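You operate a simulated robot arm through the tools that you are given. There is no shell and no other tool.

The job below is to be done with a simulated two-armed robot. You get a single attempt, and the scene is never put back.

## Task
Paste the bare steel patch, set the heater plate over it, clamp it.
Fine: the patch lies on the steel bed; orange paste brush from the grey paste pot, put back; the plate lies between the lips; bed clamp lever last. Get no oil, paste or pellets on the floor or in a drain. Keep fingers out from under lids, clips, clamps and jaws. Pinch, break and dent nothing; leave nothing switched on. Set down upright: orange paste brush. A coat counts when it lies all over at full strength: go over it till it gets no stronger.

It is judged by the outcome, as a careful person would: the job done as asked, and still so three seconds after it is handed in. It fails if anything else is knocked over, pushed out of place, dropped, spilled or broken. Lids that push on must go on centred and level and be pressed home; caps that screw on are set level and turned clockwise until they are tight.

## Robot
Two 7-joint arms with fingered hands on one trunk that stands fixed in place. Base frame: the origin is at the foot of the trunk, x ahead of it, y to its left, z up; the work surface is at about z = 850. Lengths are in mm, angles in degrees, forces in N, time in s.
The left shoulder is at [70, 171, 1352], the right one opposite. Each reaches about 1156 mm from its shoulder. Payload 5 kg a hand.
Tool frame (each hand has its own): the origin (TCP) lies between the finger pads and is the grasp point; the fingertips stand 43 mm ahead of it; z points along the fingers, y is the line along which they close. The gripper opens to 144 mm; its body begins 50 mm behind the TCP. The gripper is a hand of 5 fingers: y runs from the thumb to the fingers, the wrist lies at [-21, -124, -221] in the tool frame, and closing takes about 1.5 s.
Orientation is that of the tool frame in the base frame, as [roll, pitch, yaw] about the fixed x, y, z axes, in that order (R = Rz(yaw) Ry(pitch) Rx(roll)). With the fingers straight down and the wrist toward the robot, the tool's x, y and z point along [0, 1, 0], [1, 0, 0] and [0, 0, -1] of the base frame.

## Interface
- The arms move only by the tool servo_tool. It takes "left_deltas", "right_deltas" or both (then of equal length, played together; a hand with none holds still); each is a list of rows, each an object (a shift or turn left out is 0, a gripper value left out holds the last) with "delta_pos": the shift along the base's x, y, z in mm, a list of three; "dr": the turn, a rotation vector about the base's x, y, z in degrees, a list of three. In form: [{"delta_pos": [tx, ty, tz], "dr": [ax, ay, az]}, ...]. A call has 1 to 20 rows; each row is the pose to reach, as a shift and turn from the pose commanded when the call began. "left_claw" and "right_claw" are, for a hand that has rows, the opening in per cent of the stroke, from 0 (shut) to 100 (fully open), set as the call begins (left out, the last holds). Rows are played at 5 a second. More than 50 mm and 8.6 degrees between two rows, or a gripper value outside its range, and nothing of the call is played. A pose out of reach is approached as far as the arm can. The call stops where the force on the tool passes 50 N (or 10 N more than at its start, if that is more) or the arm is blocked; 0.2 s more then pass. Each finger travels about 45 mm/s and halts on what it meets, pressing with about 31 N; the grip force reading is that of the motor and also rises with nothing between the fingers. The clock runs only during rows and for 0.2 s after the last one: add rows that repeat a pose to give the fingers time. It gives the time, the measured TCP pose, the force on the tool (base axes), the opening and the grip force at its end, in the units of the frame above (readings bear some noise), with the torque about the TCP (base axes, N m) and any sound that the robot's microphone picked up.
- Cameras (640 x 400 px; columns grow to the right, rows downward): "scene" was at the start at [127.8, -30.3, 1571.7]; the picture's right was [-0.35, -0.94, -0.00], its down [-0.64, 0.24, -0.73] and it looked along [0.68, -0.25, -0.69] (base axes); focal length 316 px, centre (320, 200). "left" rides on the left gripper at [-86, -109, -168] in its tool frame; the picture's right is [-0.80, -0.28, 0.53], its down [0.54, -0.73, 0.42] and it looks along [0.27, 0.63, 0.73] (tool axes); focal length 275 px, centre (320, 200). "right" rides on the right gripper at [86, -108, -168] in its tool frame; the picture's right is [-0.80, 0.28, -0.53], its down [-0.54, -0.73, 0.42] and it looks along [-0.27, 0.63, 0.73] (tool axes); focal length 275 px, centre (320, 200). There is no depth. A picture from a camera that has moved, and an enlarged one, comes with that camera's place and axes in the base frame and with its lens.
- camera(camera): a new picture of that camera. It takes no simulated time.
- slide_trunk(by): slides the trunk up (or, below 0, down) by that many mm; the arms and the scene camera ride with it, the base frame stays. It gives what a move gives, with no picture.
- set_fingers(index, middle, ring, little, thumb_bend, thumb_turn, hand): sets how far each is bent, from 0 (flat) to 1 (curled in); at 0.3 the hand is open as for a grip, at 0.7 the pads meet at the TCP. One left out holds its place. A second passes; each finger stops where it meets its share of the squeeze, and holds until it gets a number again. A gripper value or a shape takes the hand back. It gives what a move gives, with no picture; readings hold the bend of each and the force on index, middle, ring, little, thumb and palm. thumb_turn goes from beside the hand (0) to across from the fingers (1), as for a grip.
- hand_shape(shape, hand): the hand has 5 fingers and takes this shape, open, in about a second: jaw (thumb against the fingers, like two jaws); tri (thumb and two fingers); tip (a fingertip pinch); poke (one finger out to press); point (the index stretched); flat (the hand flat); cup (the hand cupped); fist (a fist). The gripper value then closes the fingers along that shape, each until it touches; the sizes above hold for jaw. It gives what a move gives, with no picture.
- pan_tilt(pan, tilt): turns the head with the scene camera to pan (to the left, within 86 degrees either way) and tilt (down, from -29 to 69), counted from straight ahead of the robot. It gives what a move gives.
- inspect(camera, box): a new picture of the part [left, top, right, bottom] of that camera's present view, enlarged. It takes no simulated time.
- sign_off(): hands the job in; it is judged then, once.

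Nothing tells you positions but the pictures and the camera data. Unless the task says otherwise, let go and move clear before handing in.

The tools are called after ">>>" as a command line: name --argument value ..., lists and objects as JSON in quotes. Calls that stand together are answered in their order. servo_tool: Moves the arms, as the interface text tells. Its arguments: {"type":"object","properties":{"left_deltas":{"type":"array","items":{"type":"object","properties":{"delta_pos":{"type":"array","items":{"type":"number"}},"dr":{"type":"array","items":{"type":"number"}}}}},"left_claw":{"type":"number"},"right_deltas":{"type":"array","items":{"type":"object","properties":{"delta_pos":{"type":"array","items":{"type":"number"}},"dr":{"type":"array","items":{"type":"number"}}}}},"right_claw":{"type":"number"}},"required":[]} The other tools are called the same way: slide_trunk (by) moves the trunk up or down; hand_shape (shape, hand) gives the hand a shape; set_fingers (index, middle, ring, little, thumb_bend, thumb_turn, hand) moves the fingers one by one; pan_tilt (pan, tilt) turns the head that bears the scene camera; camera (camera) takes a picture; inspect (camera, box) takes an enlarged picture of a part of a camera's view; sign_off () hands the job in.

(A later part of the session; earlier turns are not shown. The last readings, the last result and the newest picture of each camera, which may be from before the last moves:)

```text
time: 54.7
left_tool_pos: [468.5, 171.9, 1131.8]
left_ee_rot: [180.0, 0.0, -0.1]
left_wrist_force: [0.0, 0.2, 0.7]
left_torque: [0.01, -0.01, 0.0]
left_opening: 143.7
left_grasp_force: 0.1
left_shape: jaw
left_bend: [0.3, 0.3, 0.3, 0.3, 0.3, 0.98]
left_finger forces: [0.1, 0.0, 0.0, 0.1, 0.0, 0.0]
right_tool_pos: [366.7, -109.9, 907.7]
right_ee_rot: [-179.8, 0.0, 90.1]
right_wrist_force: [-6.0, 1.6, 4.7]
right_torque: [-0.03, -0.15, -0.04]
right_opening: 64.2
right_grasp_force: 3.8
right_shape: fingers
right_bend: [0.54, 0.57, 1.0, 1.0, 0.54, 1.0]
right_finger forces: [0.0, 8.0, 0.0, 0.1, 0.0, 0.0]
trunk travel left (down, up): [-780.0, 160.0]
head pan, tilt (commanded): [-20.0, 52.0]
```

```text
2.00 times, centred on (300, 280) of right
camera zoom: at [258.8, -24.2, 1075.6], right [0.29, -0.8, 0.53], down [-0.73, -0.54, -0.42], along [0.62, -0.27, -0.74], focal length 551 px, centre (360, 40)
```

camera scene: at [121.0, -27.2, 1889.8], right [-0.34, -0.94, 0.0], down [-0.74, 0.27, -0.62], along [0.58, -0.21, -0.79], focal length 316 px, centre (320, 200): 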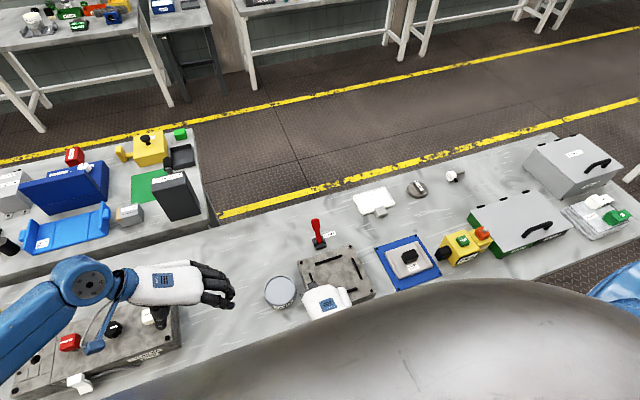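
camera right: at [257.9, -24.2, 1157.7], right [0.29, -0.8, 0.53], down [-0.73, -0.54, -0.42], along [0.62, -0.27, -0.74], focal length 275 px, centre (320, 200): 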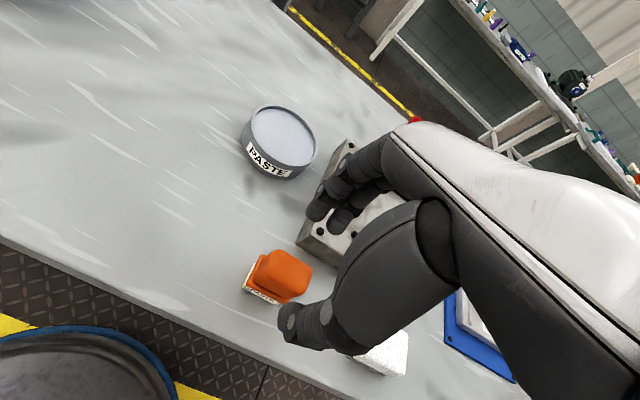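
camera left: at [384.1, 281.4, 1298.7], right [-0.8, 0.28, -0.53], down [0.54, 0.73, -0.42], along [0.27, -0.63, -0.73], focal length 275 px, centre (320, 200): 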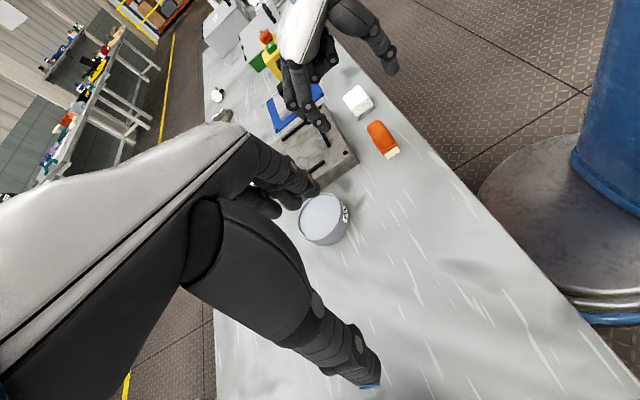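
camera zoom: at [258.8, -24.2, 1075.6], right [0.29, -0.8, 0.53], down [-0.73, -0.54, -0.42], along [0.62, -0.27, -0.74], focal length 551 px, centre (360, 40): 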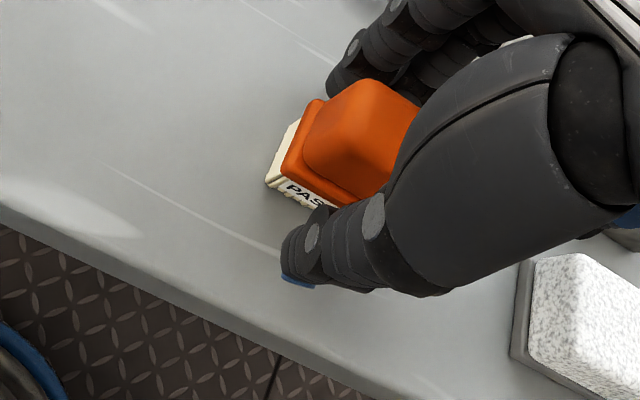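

The middle finger lightly touches the bed's side; closing moves it away from the bed. I close thumb, index and middle on the handle now.

>>> set_fingers --hand "right" --index 0.75 --middle 0.75 --thumb_bend 0.75

>>> inspect --camera "left" --box '[300, 60, 440, 180]'

>>> inspect --camera "right" --box '[200, 180, 400, 380]'

```text
time: 55.7
left_tool_pos: [469.8, 172.0, 1133.1]
left_ee_rot: [-179.9, 0.0, -0.1]
left_wrist_force: [0.0, 0.0, 0.0]
left_torque: [-0.03, -0.01, -0.01]
left_opening: 143.8
left_grasp_force: 0.0
left_shape: jaw
left_bend: [0.3, 0.3, 0.3, 0.3, 0.3, 0.98]
left_finger forces: [0.0, 0.0, 0.0, 0.0, 0.0, 0.0]
right_tool_pos: [367.9, -110.8, 907.3]
right_ee_rot: [-179.7, 0.1, 90.1]
right_wrist_force: [-0.8, -0.6, 0.4]
right_torque: [0.01, -0.02, 0.02]
right_opening: 36.1
right_grasp_force: 24.5
right_shape: fingers
right_bend: [0.62, 0.65, 1.0, 1.0, 0.62, 1.0]
right_finger forces: [11.6, 11.8, 0.1, 0.0, 25.4, 0.0]
trunk travel left (down, up): [-780.0, 160.0]
head pan, tilt (commanded): [-20.0, 52.0]
```

```text
3.33 times, centred on (370, 120) of left
camera zoom: at [384.3, 281.5, 1298.6], right [-0.8, 0.28, -0.53], down [0.54, 0.72, -0.42], along [0.27, -0.63, -0.73], focal length 918 px, centre (153, 467)
```

zoom: 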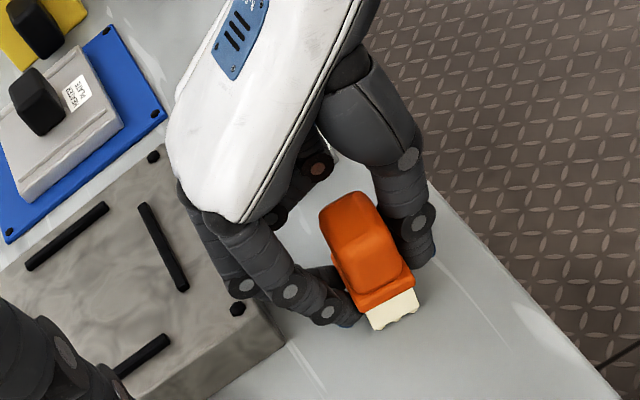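

```text
2.00 times, centred on (300, 280) of right
camera zoom: at [260.0, -24.5, 1075.5], right [0.29, -0.8, 0.53], down [-0.73, -0.54, -0.42], along [0.62, -0.27, -0.74], focal length 551 px, centre (360, 40)
```

zoom: 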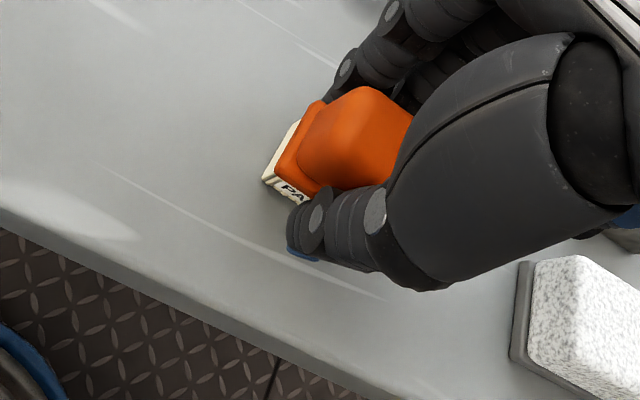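

The grip is firm (about 25 N, even). I lift the brush slowly straight up and check it stays put.

>>> servo_tool --right_deltas '[{"delta_pos": [0, 0, 5]}, {"delta_pos": [0, 0, 15]}, {"delta_pos": [0, 0, 30]}, {"delta_pos": [0, 0, 50]}, {"delta_pos": [0, 0, 75]}, {"delta_pos": [0, 0, 95]}, {"delta_pos": [0, 0, 95]}]'

>>> inspect --camera "left" --box '[280, 40, 440, 180]'

>>> camera --camera "right"

```text
time: 57.3
left_tool_pos: [469.0, 173.7, 1133.2]
left_ee_rot: [180.0, 0.0, -0.1]
left_wrist_force: [0.6, -0.2, 0.5]
left_torque: [-0.04, -0.01, 0.03]
left_opening: 143.9
left_grasp_force: 0.1
left_shape: jaw
left_bend: [0.3, 0.3, 0.3, 0.3, 0.3, 0.98]
left_finger forces: [0.0, 0.0, 0.0, 0.1, 0.0, 0.0]
right_tool_pos: [366.4, -109.3, 1002.9]
right_ee_rot: [-179.7, 0.0, 90.1]
right_wrist_force: [0.2, -0.2, -0.5]
right_torque: [0.01, -0.03, 0.0]
right_opening: 36.2
right_grasp_force: 24.0
right_shape: fingers
right_bend: [0.62, 0.65, 1.0, 1.0, 0.62, 1.0]
right_finger forces: [11.6, 11.8, 0.1, 0.0, 25.4, 0.0]
trunk travel left (down, up): [-780.0, 160.0]
head pan, tilt (commanded): [-20.0, 52.0]
```

```text
2.86 times, centred on (360, 110) of left
camera zoom: at [384.0, 281.4, 1298.7], right [-0.8, 0.28, -0.53], down [0.54, 0.72, -0.42], along [0.27, -0.63, -0.73], focal length 786 px, centre (206, 457)
```

zoom: 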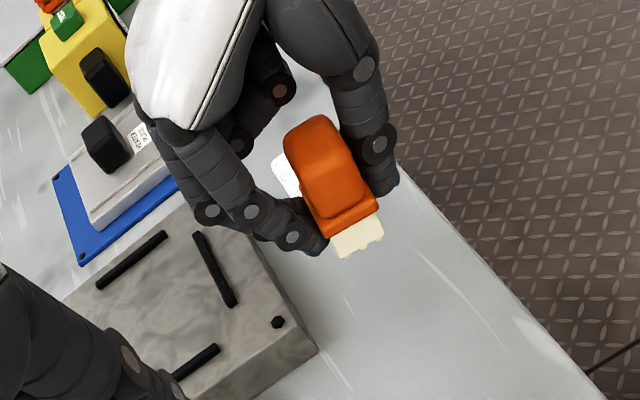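

```text
taken
camera right: at [259.5, -23.8, 1170.7], right [0.29, -0.8, 0.53], down [-0.73, -0.54, -0.42], along [0.62, -0.27, -0.74], focal length 275 px, centre (320, 200)
```

right: 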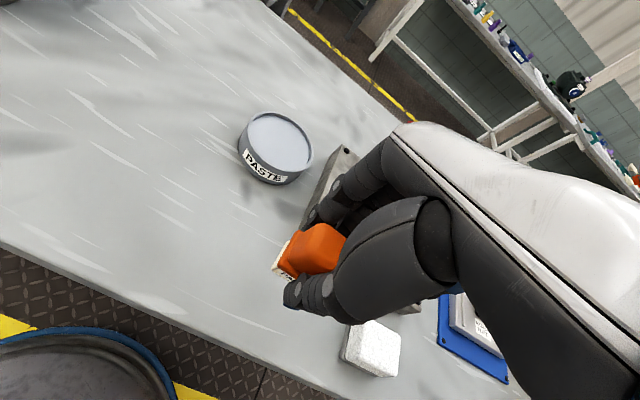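

The brush is held upright. I carry it over the pot at this height.

>>> servo_tool --right_deltas '[{"delta_pos": [30, 12, 0]}, {"delta_pos": [60, 24, 0]}, {"delta_pos": [90, 36, 0]}, {"delta_pos": [120, 47, 0]}, {"delta_pos": [150, 58, 0]}, {"delta_pos": [175, 66, 0]}, {"delta_pos": [182, 69, 0]}, {"delta_pos": [182, 69, 0]}]'

>>> camera --camera "scene"

>>> camera --camera "left"

>>> camera --camera "right"

```text
time: 59.3
left_tool_pos: [471.6, 164.8, 1132.5]
left_ee_rot: [-179.6, 0.2, 0.0]
left_wrist_force: [-0.7, 1.3, -0.6]
left_torque: [-0.09, 0.0, -0.01]
left_opening: 144.0
left_grasp_force: 0.0
left_shape: jaw
left_bend: [0.3, 0.3, 0.3, 0.3, 0.3, 0.98]
left_finger forces: [0.0, 0.0, 0.0, 0.1, 0.1, 0.0]
right_tool_pos: [544.0, -91.7, 984.4]
right_ee_rot: [-179.3, 4.0, 91.3]
right_wrist_force: [-1.0, 0.7, -0.6]
right_torque: [-0.04, 0.01, -0.02]
right_opening: 35.6
right_grasp_force: 24.3
right_shape: fingers
right_bend: [0.62, 0.65, 1.0, 1.0, 0.62, 1.0]
right_finger forces: [11.6, 11.4, 0.0, 0.1, 25.1, 0.0]
trunk travel left (down, up): [-780.0, 160.0]
head pan, tilt (commanded): [-20.0, 52.0]
stopped in row 8 (right hand): the arm was blocked; the commanded pose is now the measured one
```

```text
taken
camera scene: at [124.7, -38.2, 1889.4], right [-0.34, -0.94, -0.01], down [-0.74, 0.27, -0.61], along [0.58, -0.21, -0.79], focal length 316 px, centre (320, 200)
```

scene: 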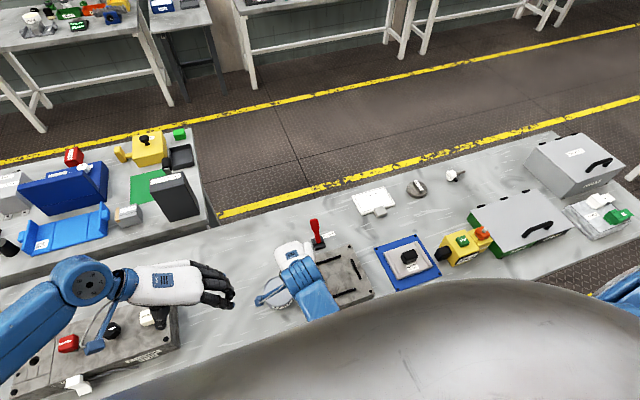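

```text
taken
camera left: at [386.4, 274.5, 1299.7], right [-0.8, 0.29, -0.53], down [0.54, 0.73, -0.42], along [0.27, -0.62, -0.74], focal length 275 px, centre (320, 200)
```

left: 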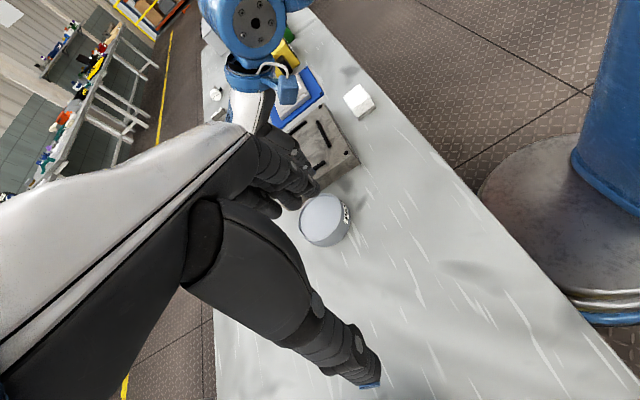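

```text
taken
camera right: at [436.2, 4.3, 1146.7], right [0.31, -0.75, 0.59], down [-0.72, -0.59, -0.37], along [0.62, -0.31, -0.72], focal length 275 px, centre (320, 200)
```

right: 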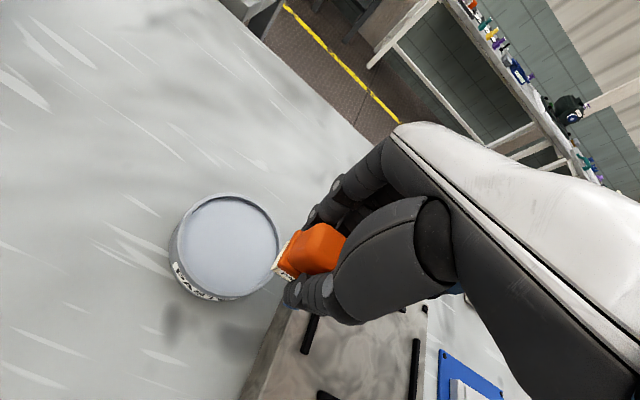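

The right arm pressed against my own body at that pose (the trunk shifted slightly); I back off at once, level the hand, and then turn the wrist so the pot can be reached from the right side.

>>> servo_tool --right_deltas '[{"delta_pos": [-5, -15, 5], "dr": [1, 0, 0]}, {"delta_pos": [-10, -35, 10], "dr": [2, 0, 0]}, {"delta_pos": [-20, -55, 15], "dr": [3, -0.5, 0]}, {"delta_pos": [-30, -75, 18], "dr": [4, -0.7, 0]}, {"delta_pos": [-30, -75, 18], "dr": [4, -0.7, 0]}]'

>>> camera --camera "left"

```text
time: 60.5
left_tool_pos: [469.4, 173.9, 1131.9]
left_ee_rot: [179.9, 0.0, 0.0]
left_wrist_force: [-0.3, 0.2, 0.0]
left_torque: [-0.01, -0.02, 0.01]
left_opening: 143.9
left_grasp_force: 0.1
left_shape: jaw
left_bend: [0.3, 0.3, 0.3, 0.3, 0.3, 0.98]
left_finger forces: [0.1, 0.1, 0.1, 0.0, 0.0, 0.0]
right_tool_pos: [509.0, -155.5, 1006.0]
right_ee_rot: [179.9, 0.0, 91.1]
right_wrist_force: [-0.1, 0.0, 0.1]
right_torque: [0.0, -0.02, 0.0]
right_opening: 35.8
right_grasp_force: 24.4
right_shape: fingers
right_bend: [0.62, 0.65, 1.0, 1.0, 0.62, 1.0]
right_finger forces: [11.6, 11.3, 0.0, 0.0, 25.1, 0.0]
trunk travel left (down, up): [-780.0, 160.0]
head pan, tilt (commanded): [-20.0, 52.0]
```

```text
taken
camera left: at [383.8, 283.3, 1298.4], right [-0.8, 0.28, -0.53], down [0.54, 0.72, -0.42], along [0.27, -0.63, -0.73], focal length 275 px, centre (320, 200)
```

left: 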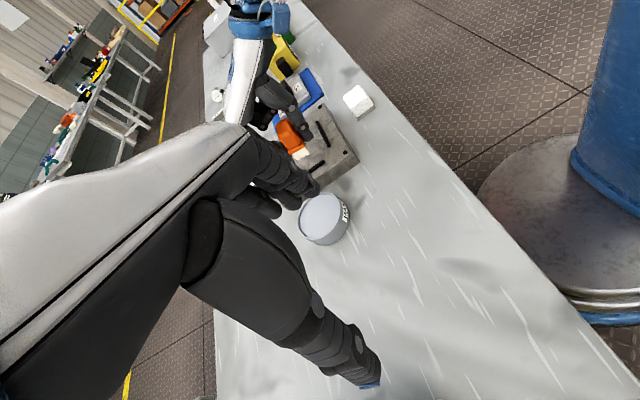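

All back to normal. I rotate the wrist by +60° here, then approach the pot again.

>>> servo_tool --right_deltas '[{"delta_pos": [0, 0, 0], "dr": [0, 0, 6]}, {"delta_pos": [0, 0, 0], "dr": [0, 0, 12]}, {"delta_pos": [0, 0, 0], "dr": [0, 0, 18]}, {"delta_pos": [0, 0, 0], "dr": [0, 0, 24]}, {"delta_pos": [0, 0, 0], "dr": [0, 0, 30]}, {"delta_pos": [0, 0, 0], "dr": [0, 0, 36]}, {"delta_pos": [0, 0, 0], "dr": [0, 0, 42]}, {"delta_pos": [0, 0, 0], "dr": [0, 0, 48]}, {"delta_pos": [0, 0, 0], "dr": [0, 0, 54]}, {"delta_pos": [0, 0, 0], "dr": [0, 0, 58.9]}, {"delta_pos": [0, 0, 0], "dr": [0, 0, 58.9]}]'

>>> servo_tool --right_deltas '[{"delta_pos": [8, 23, 0]}, {"delta_pos": [16, 46, 0]}, {"delta_pos": [24, 69, 0]}, {"delta_pos": [32, 92, 0]}, {"delta_pos": [40, 114.5, 0]}, {"delta_pos": [40, 114.5, 0]}]'

>>> camera --camera "scene"

>>> camera --camera "right"

>>> camera --camera "left"

```text
time: 62.9
left_tool_pos: [470.3, 173.1, 1133.0]
left_ee_rot: [180.0, 0.0, -0.1]
left_wrist_force: [-0.9, 0.4, -0.3]
left_torque: [-0.02, 0.02, 0.0]
left_opening: 143.6
left_grasp_force: 0.1
left_shape: jaw
left_bend: [0.3, 0.3, 0.3, 0.3, 0.3, 0.98]
left_finger forces: [0.0, 0.0, 0.0, 0.1, 0.0, 0.0]
right_tool_pos: [511.8, -156.0, 1004.8]
right_ee_rot: [179.9, 0.1, 149.9]
right_wrist_force: [0.8, -0.5, -0.4]
right_torque: [-0.03, -0.03, 0.02]
right_opening: 35.4
right_grasp_force: 23.5
right_shape: fingers
right_bend: [0.62, 0.65, 1.0, 1.0, 0.62, 1.0]
right_finger forces: [11.7, 10.9, 0.0, 0.0, 24.7, 0.0]
trunk travel left (down, up): [-780.0, 160.0]
head pan, tilt (commanded): [-20.0, 52.0]
```

```text
time: 64.3
left_tool_pos: [469.1, 172.0, 1132.2]
left_ee_rot: [-180.0, 0.1, 0.0]
left_wrist_force: [-0.1, -0.3, -0.1]
left_torque: [0.01, -0.01, 0.01]
left_opening: 143.7
left_grasp_force: 0.1
left_shape: jaw
left_bend: [0.3, 0.3, 0.3, 0.3, 0.3, 0.98]
left_finger forces: [0.1, 0.0, 0.0, 0.1, 0.0, 0.1]
right_tool_pos: [552.8, -43.1, 1002.5]
right_ee_rot: [179.9, 0.0, 150.0]
right_wrist_force: [-0.1, 0.0, -1.5]
right_torque: [0.04, -0.02, 0.03]
right_opening: 35.2
right_grasp_force: 24.1
right_shape: fingers
right_bend: [0.62, 0.65, 1.0, 1.0, 0.62, 1.0]
right_finger forces: [11.6, 10.9, 0.0, 0.1, 24.7, 0.0]
trunk travel left (down, up): [-780.0, 160.0]
head pan, tilt (commanded): [-20.0, 52.0]
```

```text
taken
camera scene: at [120.6, -27.4, 1889.8], right [-0.34, -0.94, 0.0], down [-0.74, 0.27, -0.62], along [0.58, -0.21, -0.79], focal length 316 px, centre (320, 200)
```

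scene: 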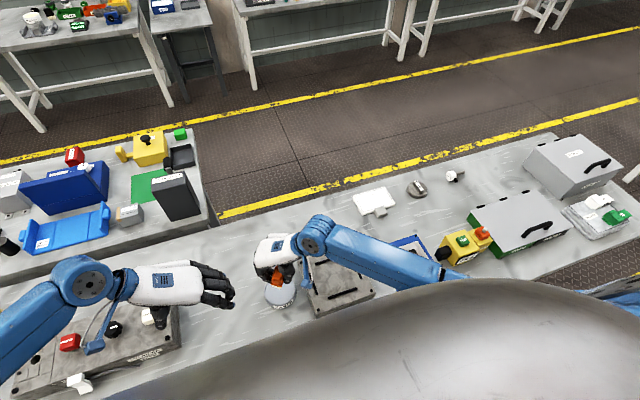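

```text
taken
camera right: at [423.2, -93.4, 1171.2], right [0.83, -0.15, 0.53], down [0.11, -0.9, -0.42], along [0.55, 0.41, -0.73], focal length 275 px, centre (320, 200)
```

right: 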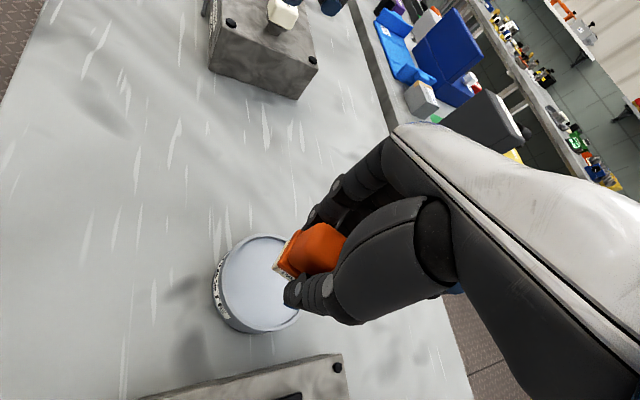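

```text
taken
camera left: at [383.8, 281.2, 1298.8], right [-0.8, 0.28, -0.53], down [0.54, 0.73, -0.42], along [0.27, -0.63, -0.73], focal length 275 px, centre (320, 200)
```

left: 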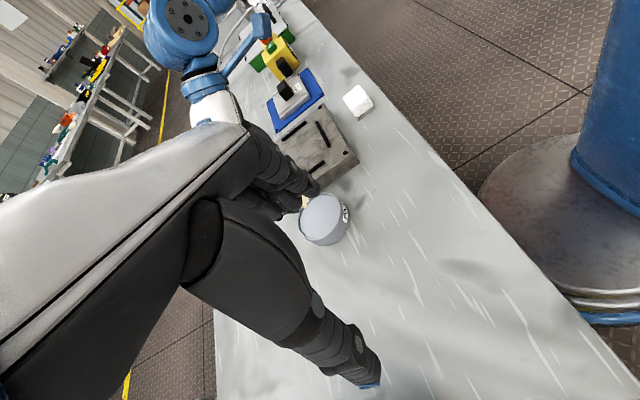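

The hand is over the pot without contact. I check the brush's alignment over the pot.

>>> inspect --camera "scene" --box '[240, 220, 340, 320]'

>>> inspect --camera "right" --box '[190, 210, 350, 350]'

```text
4.00 times, centred on (290, 270) of scene
camera zoom: at [120.6, -27.4, 1889.8], right [-0.34, -0.94, 0.0], down [-0.74, 0.27, -0.62], along [0.58, -0.21, -0.79], focal length 1263 px, centre (440, -80)
```

zoom: 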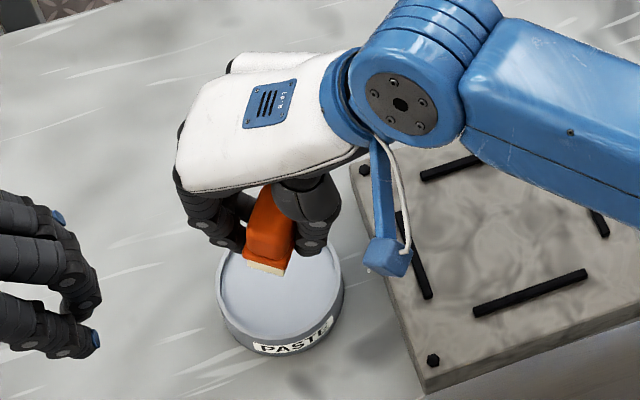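

```text
2.86 times, centred on (270, 280) of right
camera zoom: at [423.2, -93.4, 1171.2], right [0.83, -0.15, 0.53], down [0.11, -0.9, -0.42], along [0.55, 0.41, -0.73], focal length 786 px, centre (463, -29)
```

zoom: 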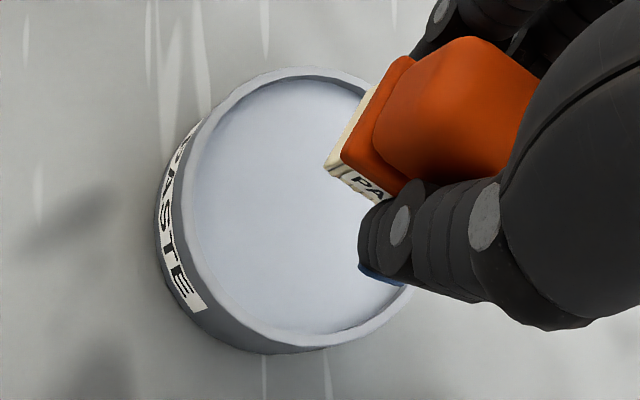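

Alignment is within a few mm of the pot's centre. I correct slightly and lower to just above the rim, checking forces.

>>> servo_tool --right_deltas '[{"delta_pos": [-4, 1, -10]}, {"delta_pos": [-4, 1, -25]}, {"delta_pos": [-4, 1, -40]}, {"delta_pos": [-4, 1, -52]}, {"delta_pos": [-4, 1, -52]}]'

>>> inspect --camera "scene" --box '[240, 220, 340, 320]'

>>> inspect --camera "right" --box '[190, 210, 350, 350]'

```text
time: 65.5
left_tool_pos: [469.6, 171.3, 1132.2]
left_ee_rot: [180.0, 0.0, -0.2]
left_wrist_force: [-1.0, -0.4, 0.0]
left_torque: [-0.02, 0.01, 0.02]
left_opening: 144.1
left_grasp_force: 0.1
left_shape: jaw
left_bend: [0.3, 0.3, 0.3, 0.3, 0.3, 0.98]
left_finger forces: [0.0, 0.1, 0.0, 0.1, 0.1, 0.0]
right_tool_pos: [548.1, -42.3, 952.7]
right_ee_rot: [179.8, 0.0, 150.0]
right_wrist_force: [0.9, -0.2, -0.5]
right_torque: [0.01, -0.02, 0.02]
right_opening: 35.5
right_grasp_force: 23.9
right_shape: fingers
right_bend: [0.62, 0.65, 1.0, 1.0, 0.62, 1.0]
right_finger forces: [11.7, 10.9, 0.1, 0.1, 24.7, 0.0]
trunk travel left (down, up): [-780.0, 160.0]
head pan, tilt (commanded): [-20.0, 52.0]
```

```text
4.00 times, centred on (290, 270) of scene
camera zoom: at [120.9, -26.7, 1889.8], right [-0.34, -0.94, 0.0], down [-0.74, 0.27, -0.62], along [0.58, -0.21, -0.79], focal length 1263 px, centre (440, -80)
```

zoom: 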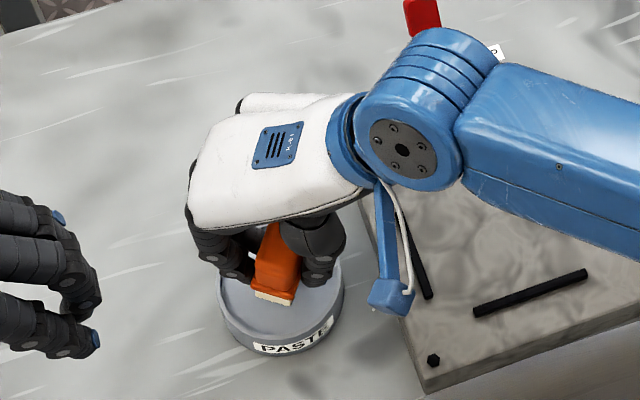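

```text
2.86 times, centred on (270, 280) of right
camera zoom: at [419.5, -92.4, 1119.6], right [0.83, -0.15, 0.53], down [0.11, -0.9, -0.42], along [0.55, 0.41, -0.73], focal length 786 px, centre (463, -29)
```

zoom: 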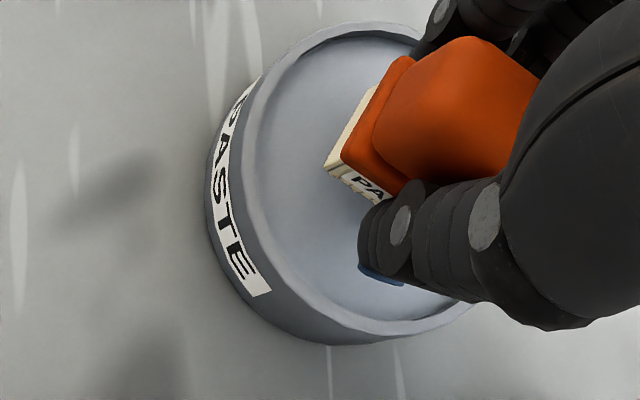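

Clear inside the rim. I lower the bristles gently a few mm into the paste.

>>> servo_tool --right_deltas '[{"delta_pos": [0, 0, -5]}, {"delta_pos": [0, 0, -10]}, {"delta_pos": [0, 0, -14]}, {"delta_pos": [0, 0, -17]}, {"delta_pos": [0, 0, -20]}, {"delta_pos": [0, 0, -20]}, {"delta_pos": [0, 0, -20]}]'

>>> inspect --camera "scene" --box '[250, 230, 330, 310]'

>>> inspect --camera "right" --box '[190, 210, 350, 350]'

```text
time: 67.1
left_tool_pos: [469.3, 173.2, 1131.9]
left_ee_rot: [180.0, 0.0, -0.1]
left_wrist_force: [-0.7, -0.6, 0.4]
left_torque: [0.02, 0.01, 0.01]
left_opening: 144.0
left_grasp_force: 0.1
left_shape: jaw
left_bend: [0.3, 0.3, 0.3, 0.3, 0.3, 0.98]
left_finger forces: [0.0, 0.0, 0.1, 0.0, 0.1, 0.0]
right_tool_pos: [547.4, -42.9, 932.7]
right_ee_rot: [180.0, 0.0, 150.0]
right_wrist_force: [0.0, 1.2, 6.7]
right_torque: [0.08, -0.03, 0.01]
right_opening: 26.0
right_grasp_force: 19.6
right_shape: fingers
right_bend: [0.71, 0.66, 1.0, 1.0, 0.66, 1.0]
right_finger forces: [10.6, 9.7, 0.0, 0.1, 18.8, 0.1]
trunk travel left (down, up): [-780.0, 160.0]
head pan, tilt (commanded): [-20.0, 52.0]
```

```text
5.00 times, centred on (290, 270) of scene
camera zoom: at [120.5, -26.7, 1889.8], right [-0.34, -0.94, 0.0], down [-0.74, 0.27, -0.62], along [0.58, -0.21, -0.79], focal length 1578 px, centre (470, -150)
```

zoom: 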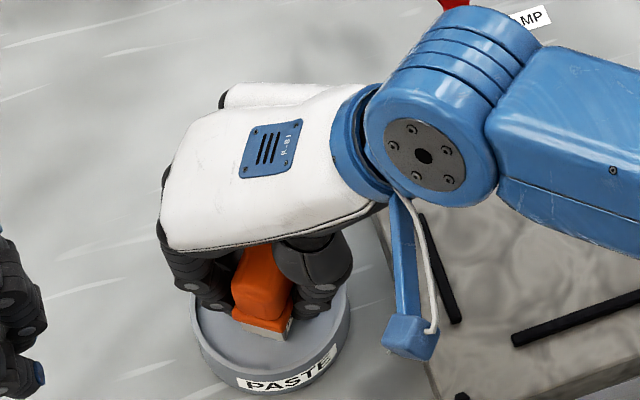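

```text
2.86 times, centred on (270, 280) of right
camera zoom: at [418.7, -92.3, 1100.0], right [0.83, -0.15, 0.53], down [0.11, -0.9, -0.42], along [0.55, 0.41, -0.73], focal length 786 px, centre (463, -29)
```

zoom: 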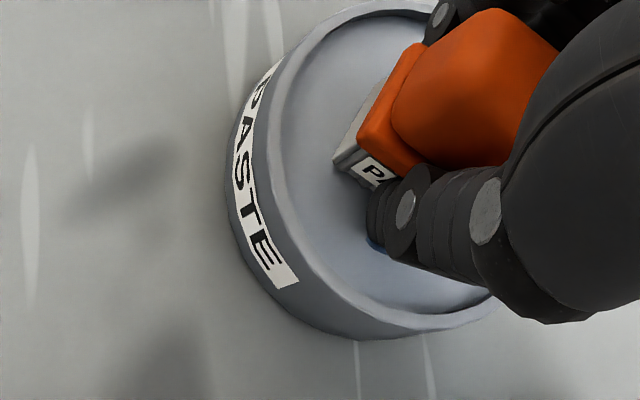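

The bristles have turned paste-grey, so the brush is charged, but the grip shifted a little (opening 26, ~7 N reaction). I lift a little over the pot and inspect how it sits.

>>> servo_tool --right_deltas '[{"delta_pos": [0, 0, 4]}, {"delta_pos": [0, 0, 10]}, {"delta_pos": [0, 0, 18]}, {"delta_pos": [0, 0, 25]}, {"delta_pos": [0, 0, 25]}]'

>>> inspect --camera "scene" --box '[250, 230, 330, 310]'

>>> inspect --camera "right" --box '[230, 210, 350, 330]'

>>> inspect --camera "left" --box '[240, 140, 360, 240]'

```text
time: 68.3
left_tool_pos: [469.3, 172.8, 1131.9]
left_ee_rot: [-180.0, 0.0, -0.1]
left_wrist_force: [-0.5, -0.8, 0.1]
left_torque: [-0.01, 0.02, -0.01]
left_opening: 143.8
left_grasp_force: 0.0
left_shape: jaw
left_bend: [0.3, 0.3, 0.3, 0.3, 0.3, 0.98]
left_finger forces: [0.1, 0.0, 0.0, 0.0, 0.0, 0.0]
right_tool_pos: [547.9, -42.0, 958.1]
right_ee_rot: [179.9, 0.1, 149.9]
right_wrist_force: [0.7, 0.2, -1.7]
right_torque: [-0.02, -0.02, -0.02]
right_opening: 26.0
right_grasp_force: 19.0
right_shape: fingers
right_bend: [0.71, 0.66, 1.0, 1.0, 0.66, 1.0]
right_finger forces: [10.6, 9.4, 0.0, 0.0, 18.5, 0.1]
trunk travel left (down, up): [-780.0, 160.0]
head pan, tilt (commanded): [-20.0, 52.0]
```

```text
5.00 times, centred on (290, 270) of scene
camera zoom: at [121.0, -27.0, 1889.8], right [-0.34, -0.94, 0.0], down [-0.74, 0.27, -0.62], along [0.58, -0.21, -0.79], focal length 1578 px, centre (470, -150)
```

zoom: 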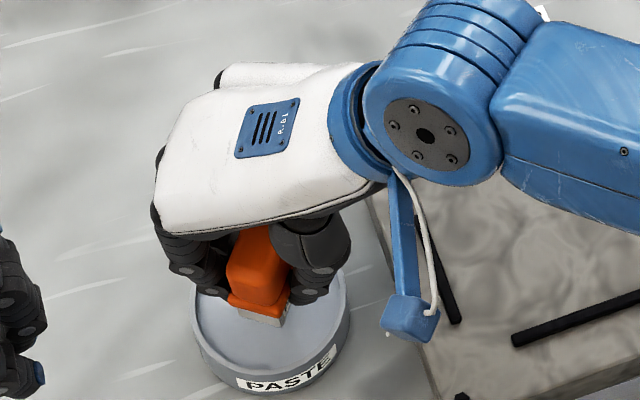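

```text
3.33 times, centred on (290, 270) of right
camera zoom: at [418.7, -92.9, 1124.7], right [0.83, -0.15, 0.53], down [0.11, -0.9, -0.42], along [0.55, 0.41, -0.73], focal length 918 px, centre (420, -33)
```

zoom: 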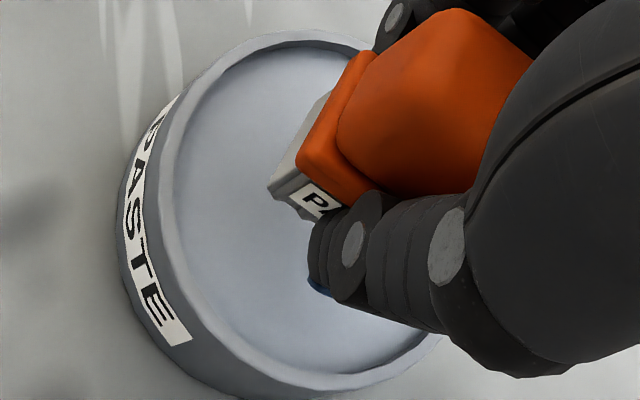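

```text
4.00 times, centred on (300, 190) of left
camera zoom: at [384.1, 281.4, 1298.6], right [-0.8, 0.28, -0.53], down [0.54, 0.72, -0.42], along [0.27, -0.63, -0.73], focal length 1101 px, centre (400, 240)
```

zoom: 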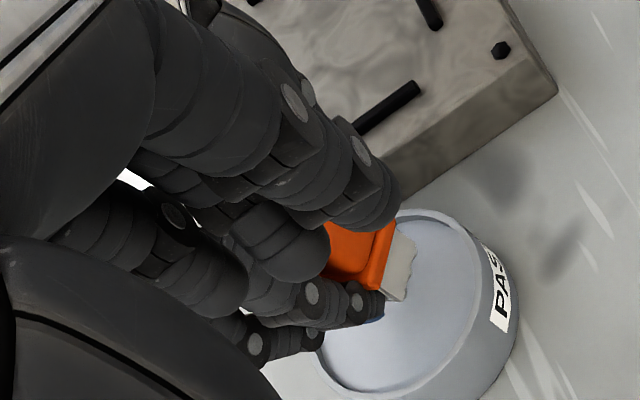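

The brush sits upright in the grip with its bristles wetted; it slid ~4–5 mm up to a snug seat. Now I raise it and carry it over the bed, turning so the brush is square to the bed.

>>> servo_tool --right_deltas '[{"delta_pos": [0, 0, 15], "dr": [0, 0, 0]}, {"delta_pos": [0, 0, 30], "dr": [0, 0, 0]}, {"delta_pos": [0, -25, 32], "dr": [0, 0, 5]}, {"delta_pos": [-2, -55, 32], "dr": [0, 0, 10]}, {"delta_pos": [-5, -85, 32], "dr": [0, 0, 15]}, {"delta_pos": [-8, -115, 32], "dr": [0, 0, 20]}, {"delta_pos": [-12, -145, 32], "dr": [0, 0, 25]}, {"delta_pos": [-17, -170, 32], "dr": [0, 0, 30]}, {"delta_pos": [-17, -190, 32], "dr": [0, 0, 30]}, {"delta_pos": [-17, -190, 32], "dr": [0, 0, 30]}]'

>>> camera --camera "scene"

>>> camera --camera "right"

>>> camera --camera "left"

```text
time: 70.5
left_tool_pos: [469.8, 172.7, 1131.6]
left_ee_rot: [179.9, 0.1, -0.2]
left_wrist_force: [-0.6, 0.0, -0.5]
left_torque: [-0.02, 0.0, 0.02]
left_opening: 144.2
left_grasp_force: 0.0
left_shape: jaw
left_bend: [0.3, 0.3, 0.3, 0.3, 0.3, 0.98]
left_finger forces: [0.0, 0.0, 0.1, 0.1, 0.0, 0.0]
right_tool_pos: [530.0, -233.5, 989.3]
right_ee_rot: [-180.0, 0.1, -179.9]
right_wrist_force: [0.6, 0.4, -1.0]
right_torque: [0.01, -0.01, 0.02]
right_opening: 25.8
right_grasp_force: 19.4
right_shape: fingers
right_bend: [0.71, 0.66, 1.0, 1.0, 0.66, 1.0]
right_finger forces: [10.6, 9.4, 0.0, 0.1, 18.6, 0.0]
trunk travel left (down, up): [-780.0, 160.0]
head pan, tilt (commanded): [-20.0, 52.0]
```

```text
taken
camera scene: at [121.1, -27.1, 1889.8], right [-0.34, -0.94, 0.0], down [-0.74, 0.27, -0.62], along [0.58, -0.21, -0.79], focal length 316 px, centre (320, 200)
```

scene: 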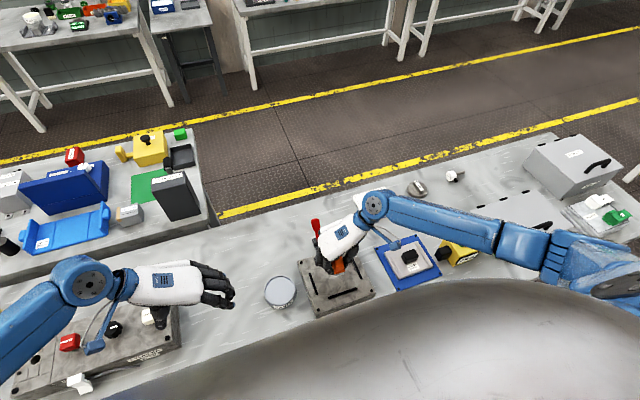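

```text
taken
camera right: at [444.7, -340.9, 1156.5], right [0.8, 0.28, 0.53], down [0.54, -0.72, -0.42], along [0.27, 0.63, -0.73], focal length 275 px, centre (320, 200)
```

right: 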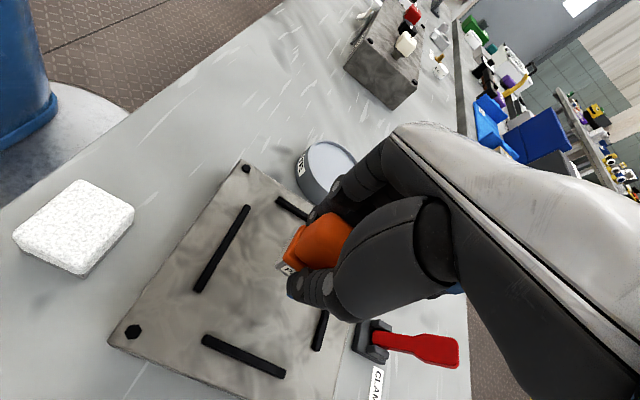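

```text
taken
camera left: at [384.2, 281.4, 1298.6], right [-0.8, 0.28, -0.53], down [0.54, 0.73, -0.42], along [0.27, -0.63, -0.73], focal length 275 px, centre (320, 200)
```

left: 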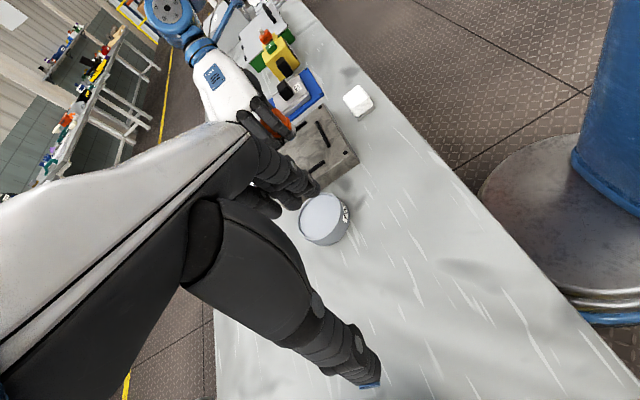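

The bed pocket (between lips) comes out at about x 470–589, y −156…−305, bed top z≈887. I shift the left camera forward for an unobstructed view and check the bristle position.

>>> servo_tool --left_deltas '[{"delta_pos": [30, 5, 0]}, {"delta_pos": [60, 10, 0]}, {"delta_pos": [90, 15, 0]}, {"delta_pos": [120, 20, 0]}, {"delta_pos": [150, 20, 0]}, {"delta_pos": [150, 20, 0]}]'

>>> camera --camera "left"

>>> inspect --camera "right" --box '[240, 200, 340, 300]'

>>> inspect --camera "scene" --box '[290, 220, 390, 320]'

```text
time: 71.9
left_tool_pos: [619.1, 191.8, 1133.5]
left_ee_rot: [180.0, 0.0, -0.1]
left_wrist_force: [-0.5, -0.1, 0.2]
left_torque: [0.0, 0.01, 0.01]
left_opening: 144.1
left_grasp_force: 0.0
left_shape: jaw
left_bend: [0.3, 0.3, 0.3, 0.3, 0.3, 0.98]
left_finger forces: [0.0, 0.1, 0.0, 0.0, 0.0, 0.1]
right_tool_pos: [530.9, -232.5, 989.7]
right_ee_rot: [180.0, 0.1, 180.0]
right_wrist_force: [0.6, -0.5, -1.0]
right_torque: [-0.02, -0.03, 0.04]
right_opening: 25.9
right_grasp_force: 19.3
right_shape: fingers
right_bend: [0.71, 0.66, 1.0, 1.0, 0.66, 1.0]
right_finger forces: [10.4, 9.3, 0.0, 0.0, 18.7, 0.0]
trunk travel left (down, up): [-780.0, 160.0]
head pan, tilt (commanded): [-20.0, 52.0]
```

```text
taken
camera left: at [534.0, 300.6, 1299.5], right [-0.8, 0.28, -0.53], down [0.54, 0.72, -0.42], along [0.27, -0.63, -0.73], focal length 275 px, centre (320, 200)
```

left: 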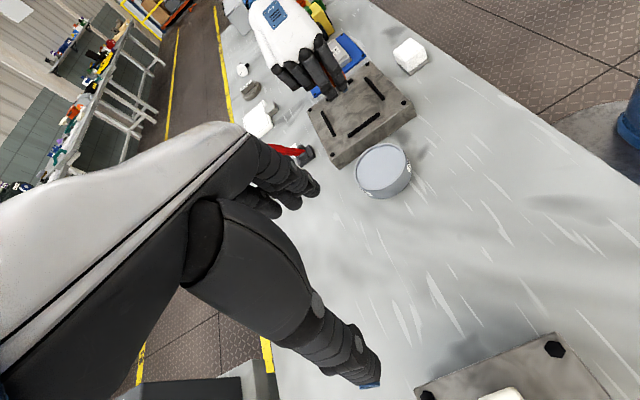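

```text
4.00 times, centred on (290, 250) of right
camera zoom: at [444.5, -340.7, 1156.8], right [0.8, 0.28, 0.53], down [0.54, -0.73, -0.42], along [0.27, 0.63, -0.73], focal length 1101 px, centre (440, 0)
```

zoom: 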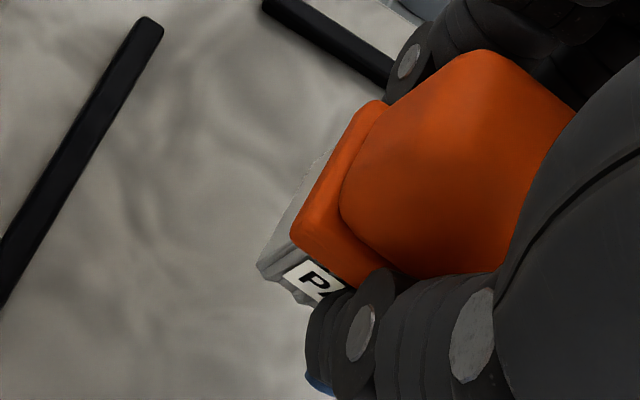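

```text
4.00 times, centred on (340, 270) of scene
camera zoom: at [120.6, -27.0, 1889.8], right [-0.34, -0.94, 0.0], down [-0.74, 0.27, -0.62], along [0.58, -0.21, -0.79], focal length 1263 px, centre (240, -80)
```

zoom: 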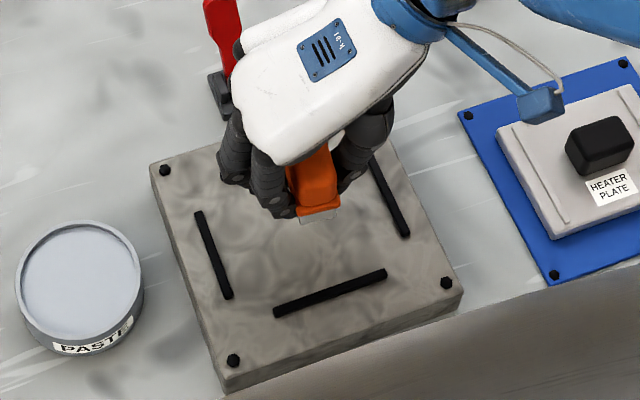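

Views are good. I lower the brush at the pocket's centre in small steps until light contact.

>>> servo_tool --right_deltas '[{"delta_pos": [0, 0, -15]}, {"delta_pos": [0, 0, -28]}, {"delta_pos": [0, 0, -38]}, {"delta_pos": [0, 0, -42]}, {"delta_pos": [0, 0, -45]}, {"delta_pos": [0, 0, -45]}]'

>>> inspect --camera "left" --box '[280, 30, 420, 170]'

>>> inspect --camera "right" --box '[240, 200, 340, 300]'

```text
time: 73.3
left_tool_pos: [620.1, 192.6, 1133.0]
left_ee_rot: [180.0, 0.0, -0.1]
left_wrist_force: [-0.3, 0.8, 0.1]
left_torque: [-0.03, -0.01, 0.0]
left_opening: 143.8
left_grasp_force: 0.0
left_shape: jaw
left_bend: [0.3, 0.3, 0.3, 0.3, 0.3, 0.98]
left_finger forces: [0.0, 0.0, 0.0, 0.0, 0.1, 0.0]
right_tool_pos: [529.8, -231.6, 944.1]
right_ee_rot: [179.9, 0.0, -179.9]
right_wrist_force: [-0.8, -0.1, -0.7]
right_torque: [0.01, 0.0, 0.02]
right_opening: 26.0
right_grasp_force: 19.3
right_shape: fingers
right_bend: [0.71, 0.66, 1.0, 1.0, 0.66, 1.0]
right_finger forces: [10.5, 9.3, 0.0, 0.0, 18.7, 0.0]
trunk travel left (down, up): [-780.0, 160.0]
head pan, tilt (commanded): [-20.0, 52.0]
```

```text
2.86 times, centred on (350, 100) of left
camera zoom: at [533.8, 300.7, 1299.4], right [-0.8, 0.28, -0.53], down [0.54, 0.72, -0.42], along [0.27, -0.63, -0.73], focal length 786 px, centre (234, 486)
```

zoom: 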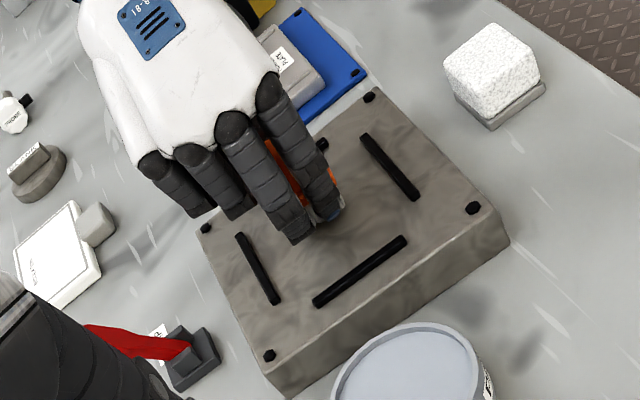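

```text
4.00 times, centred on (290, 250) of right
camera zoom: at [444.9, -340.2, 1112.0], right [0.8, 0.28, 0.53], down [0.54, -0.73, -0.42], along [0.27, 0.63, -0.73], focal length 1101 px, centre (440, 0)
```

zoom: 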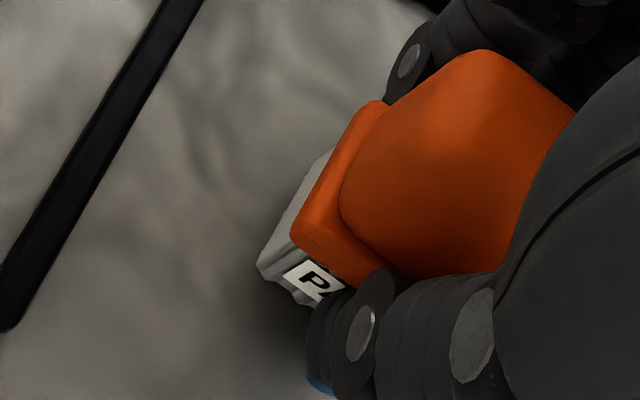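

No contact yet; lower further in 2 mm steps.

>>> servo_tool --right_deltas '[{"delta_pos": [0, 0, -2]}, {"delta_pos": [0, 0, -4]}, {"delta_pos": [0, 0, -4]}]'

>>> servo_tool --right_deltas '[{"delta_pos": [0, 0, -1.5]}, {"delta_pos": [0, 0, -3]}, {"delta_pos": [0, 0, -3]}]'

>>> inspect --camera "right" --box '[240, 200, 340, 300]'

```text
time: 74.1
left_tool_pos: [620.9, 191.8, 1132.6]
left_ee_rot: [-179.9, 0.0, -0.1]
left_wrist_force: [0.9, 0.2, -0.2]
left_torque: [0.04, 0.01, 0.03]
left_opening: 143.8
left_grasp_force: 0.1
left_shape: jaw
left_bend: [0.3, 0.3, 0.3, 0.3, 0.3, 0.98]
left_finger forces: [0.1, 0.0, 0.1, 0.0, 0.1, 0.1]
right_tool_pos: [530.4, -232.4, 940.5]
right_ee_rot: [-180.0, 0.0, 180.0]
right_wrist_force: [-0.1, 1.2, -0.2]
right_torque: [0.01, 0.01, 0.01]
right_opening: 26.0
right_grasp_force: 19.4
right_shape: fingers
right_bend: [0.71, 0.66, 1.0, 1.0, 0.66, 1.0]
right_finger forces: [10.5, 9.4, 0.2, 0.1, 18.7, 0.0]
trunk travel left (down, up): [-780.0, 160.0]
head pan, tilt (commanded): [-20.0, 52.0]
```

```text
time: 74.9
left_tool_pos: [619.9, 192.1, 1134.1]
left_ee_rot: [179.9, -0.1, -0.1]
left_wrist_force: [1.3, 0.4, -0.5]
left_torque: [-0.02, 0.03, -0.03]
left_opening: 143.9
left_grasp_force: 0.1
left_shape: jaw
left_bend: [0.3, 0.3, 0.3, 0.3, 0.3, 0.98]
left_finger forces: [0.0, 0.0, 0.1, 0.0, 0.1, 0.0]
right_tool_pos: [531.7, -231.9, 938.5]
right_ee_rot: [179.9, 0.1, 179.9]
right_wrist_force: [-0.5, -1.4, 12.6]
right_torque: [0.07, 0.02, 0.01]
right_opening: 26.0
right_grasp_force: 20.0
right_shape: fingers
right_bend: [0.71, 0.66, 1.0, 1.0, 0.66, 1.0]
right_finger forces: [10.3, 9.8, 0.1, 0.0, 20.4, 0.0]
trunk travel left (down, up): [-780.0, 160.0]
head pan, tilt (commanded): [-20.0, 52.0]
```

```text
4.00 times, centred on (290, 250) of right
camera zoom: at [444.9, -340.2, 1105.6], right [0.8, 0.28, 0.54], down [0.54, -0.73, -0.42], along [0.27, 0.63, -0.73], focal length 1101 px, centre (440, 0)
```

zoom: 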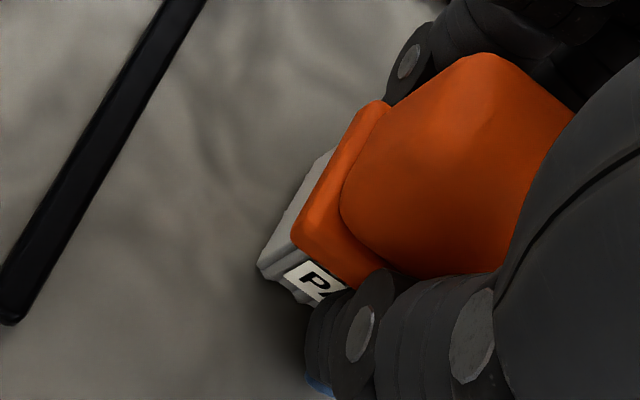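

Contact found at TCP z≈938.5 (12.6 N). I ease off slightly and make a first stroke along x, then lift to see what the coat looks like.

>>> servo_tool --right_deltas '[{"delta_pos": [0, 0, 0.6]}, {"delta_pos": [-12, 0, 0.6]}, {"delta_pos": [-24, 0, 0.6]}, {"delta_pos": [-34, 0, 0.6]}, {"delta_pos": [-22, 0, 0.6]}, {"delta_pos": [-10, 0, 0.6]}, {"delta_pos": [2, 0, 0.6]}, {"delta_pos": [14, 0, 0.6]}, {"delta_pos": [26, 0, 0.6]}, {"delta_pos": [34, 0, 0.6]}, {"delta_pos": [22, 0, 0.6]}, {"delta_pos": [10, 0, 0.6]}, {"delta_pos": [0, 0, 0.6]}]'

>>> inspect --camera "scene" --box '[290, 220, 390, 320]'

>>> inspect --camera "left" --box '[280, 30, 420, 170]'

```text
time: 77.7
left_tool_pos: [618.9, 191.8, 1133.1]
left_ee_rot: [179.9, 0.0, 0.0]
left_wrist_force: [0.6, -0.2, -0.2]
left_torque: [-0.01, 0.0, 0.02]
left_opening: 143.7
left_grasp_force: 0.1
left_shape: jaw
left_bend: [0.3, 0.3, 0.3, 0.3, 0.3, 0.98]
left_finger forces: [0.1, 0.0, 0.1, 0.0, 0.0, 0.1]
right_tool_pos: [531.1, -231.9, 939.1]
right_ee_rot: [180.0, 0.0, 180.0]
right_wrist_force: [2.4, -1.3, 10.0]
right_torque: [0.1, -0.08, -0.02]
right_opening: 25.8
right_grasp_force: 20.8
right_shape: fingers
right_bend: [0.71, 0.66, 1.0, 1.0, 0.66, 1.0]
right_finger forces: [11.3, 9.8, 0.0, 0.0, 20.4, 0.0]
trunk travel left (down, up): [-780.0, 160.0]
head pan, tilt (commanded): [-20.0, 52.0]
```

```text
4.00 times, centred on (340, 270) of scene
camera zoom: at [120.0, -26.6, 1889.9], right [-0.34, -0.94, 0.0], down [-0.74, 0.27, -0.62], along [0.58, -0.21, -0.79], focal length 1263 px, centre (240, -80)
```

zoom: 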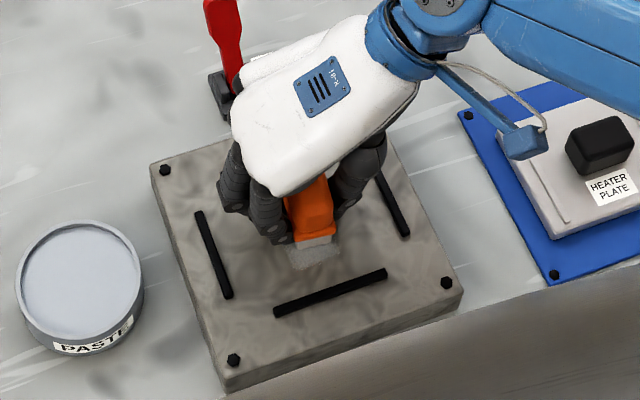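

```text
2.86 times, centred on (350, 100) of left
camera zoom: at [533.3, 300.9, 1299.6], right [-0.8, 0.28, -0.53], down [0.54, 0.72, -0.42], along [0.27, -0.63, -0.73], focal length 786 px, centre (234, 486)
```

zoom: 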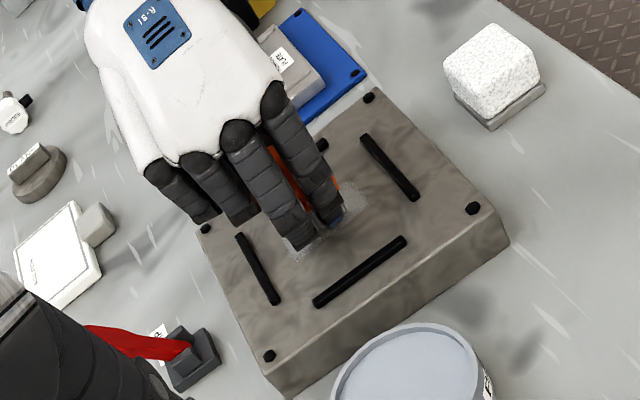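

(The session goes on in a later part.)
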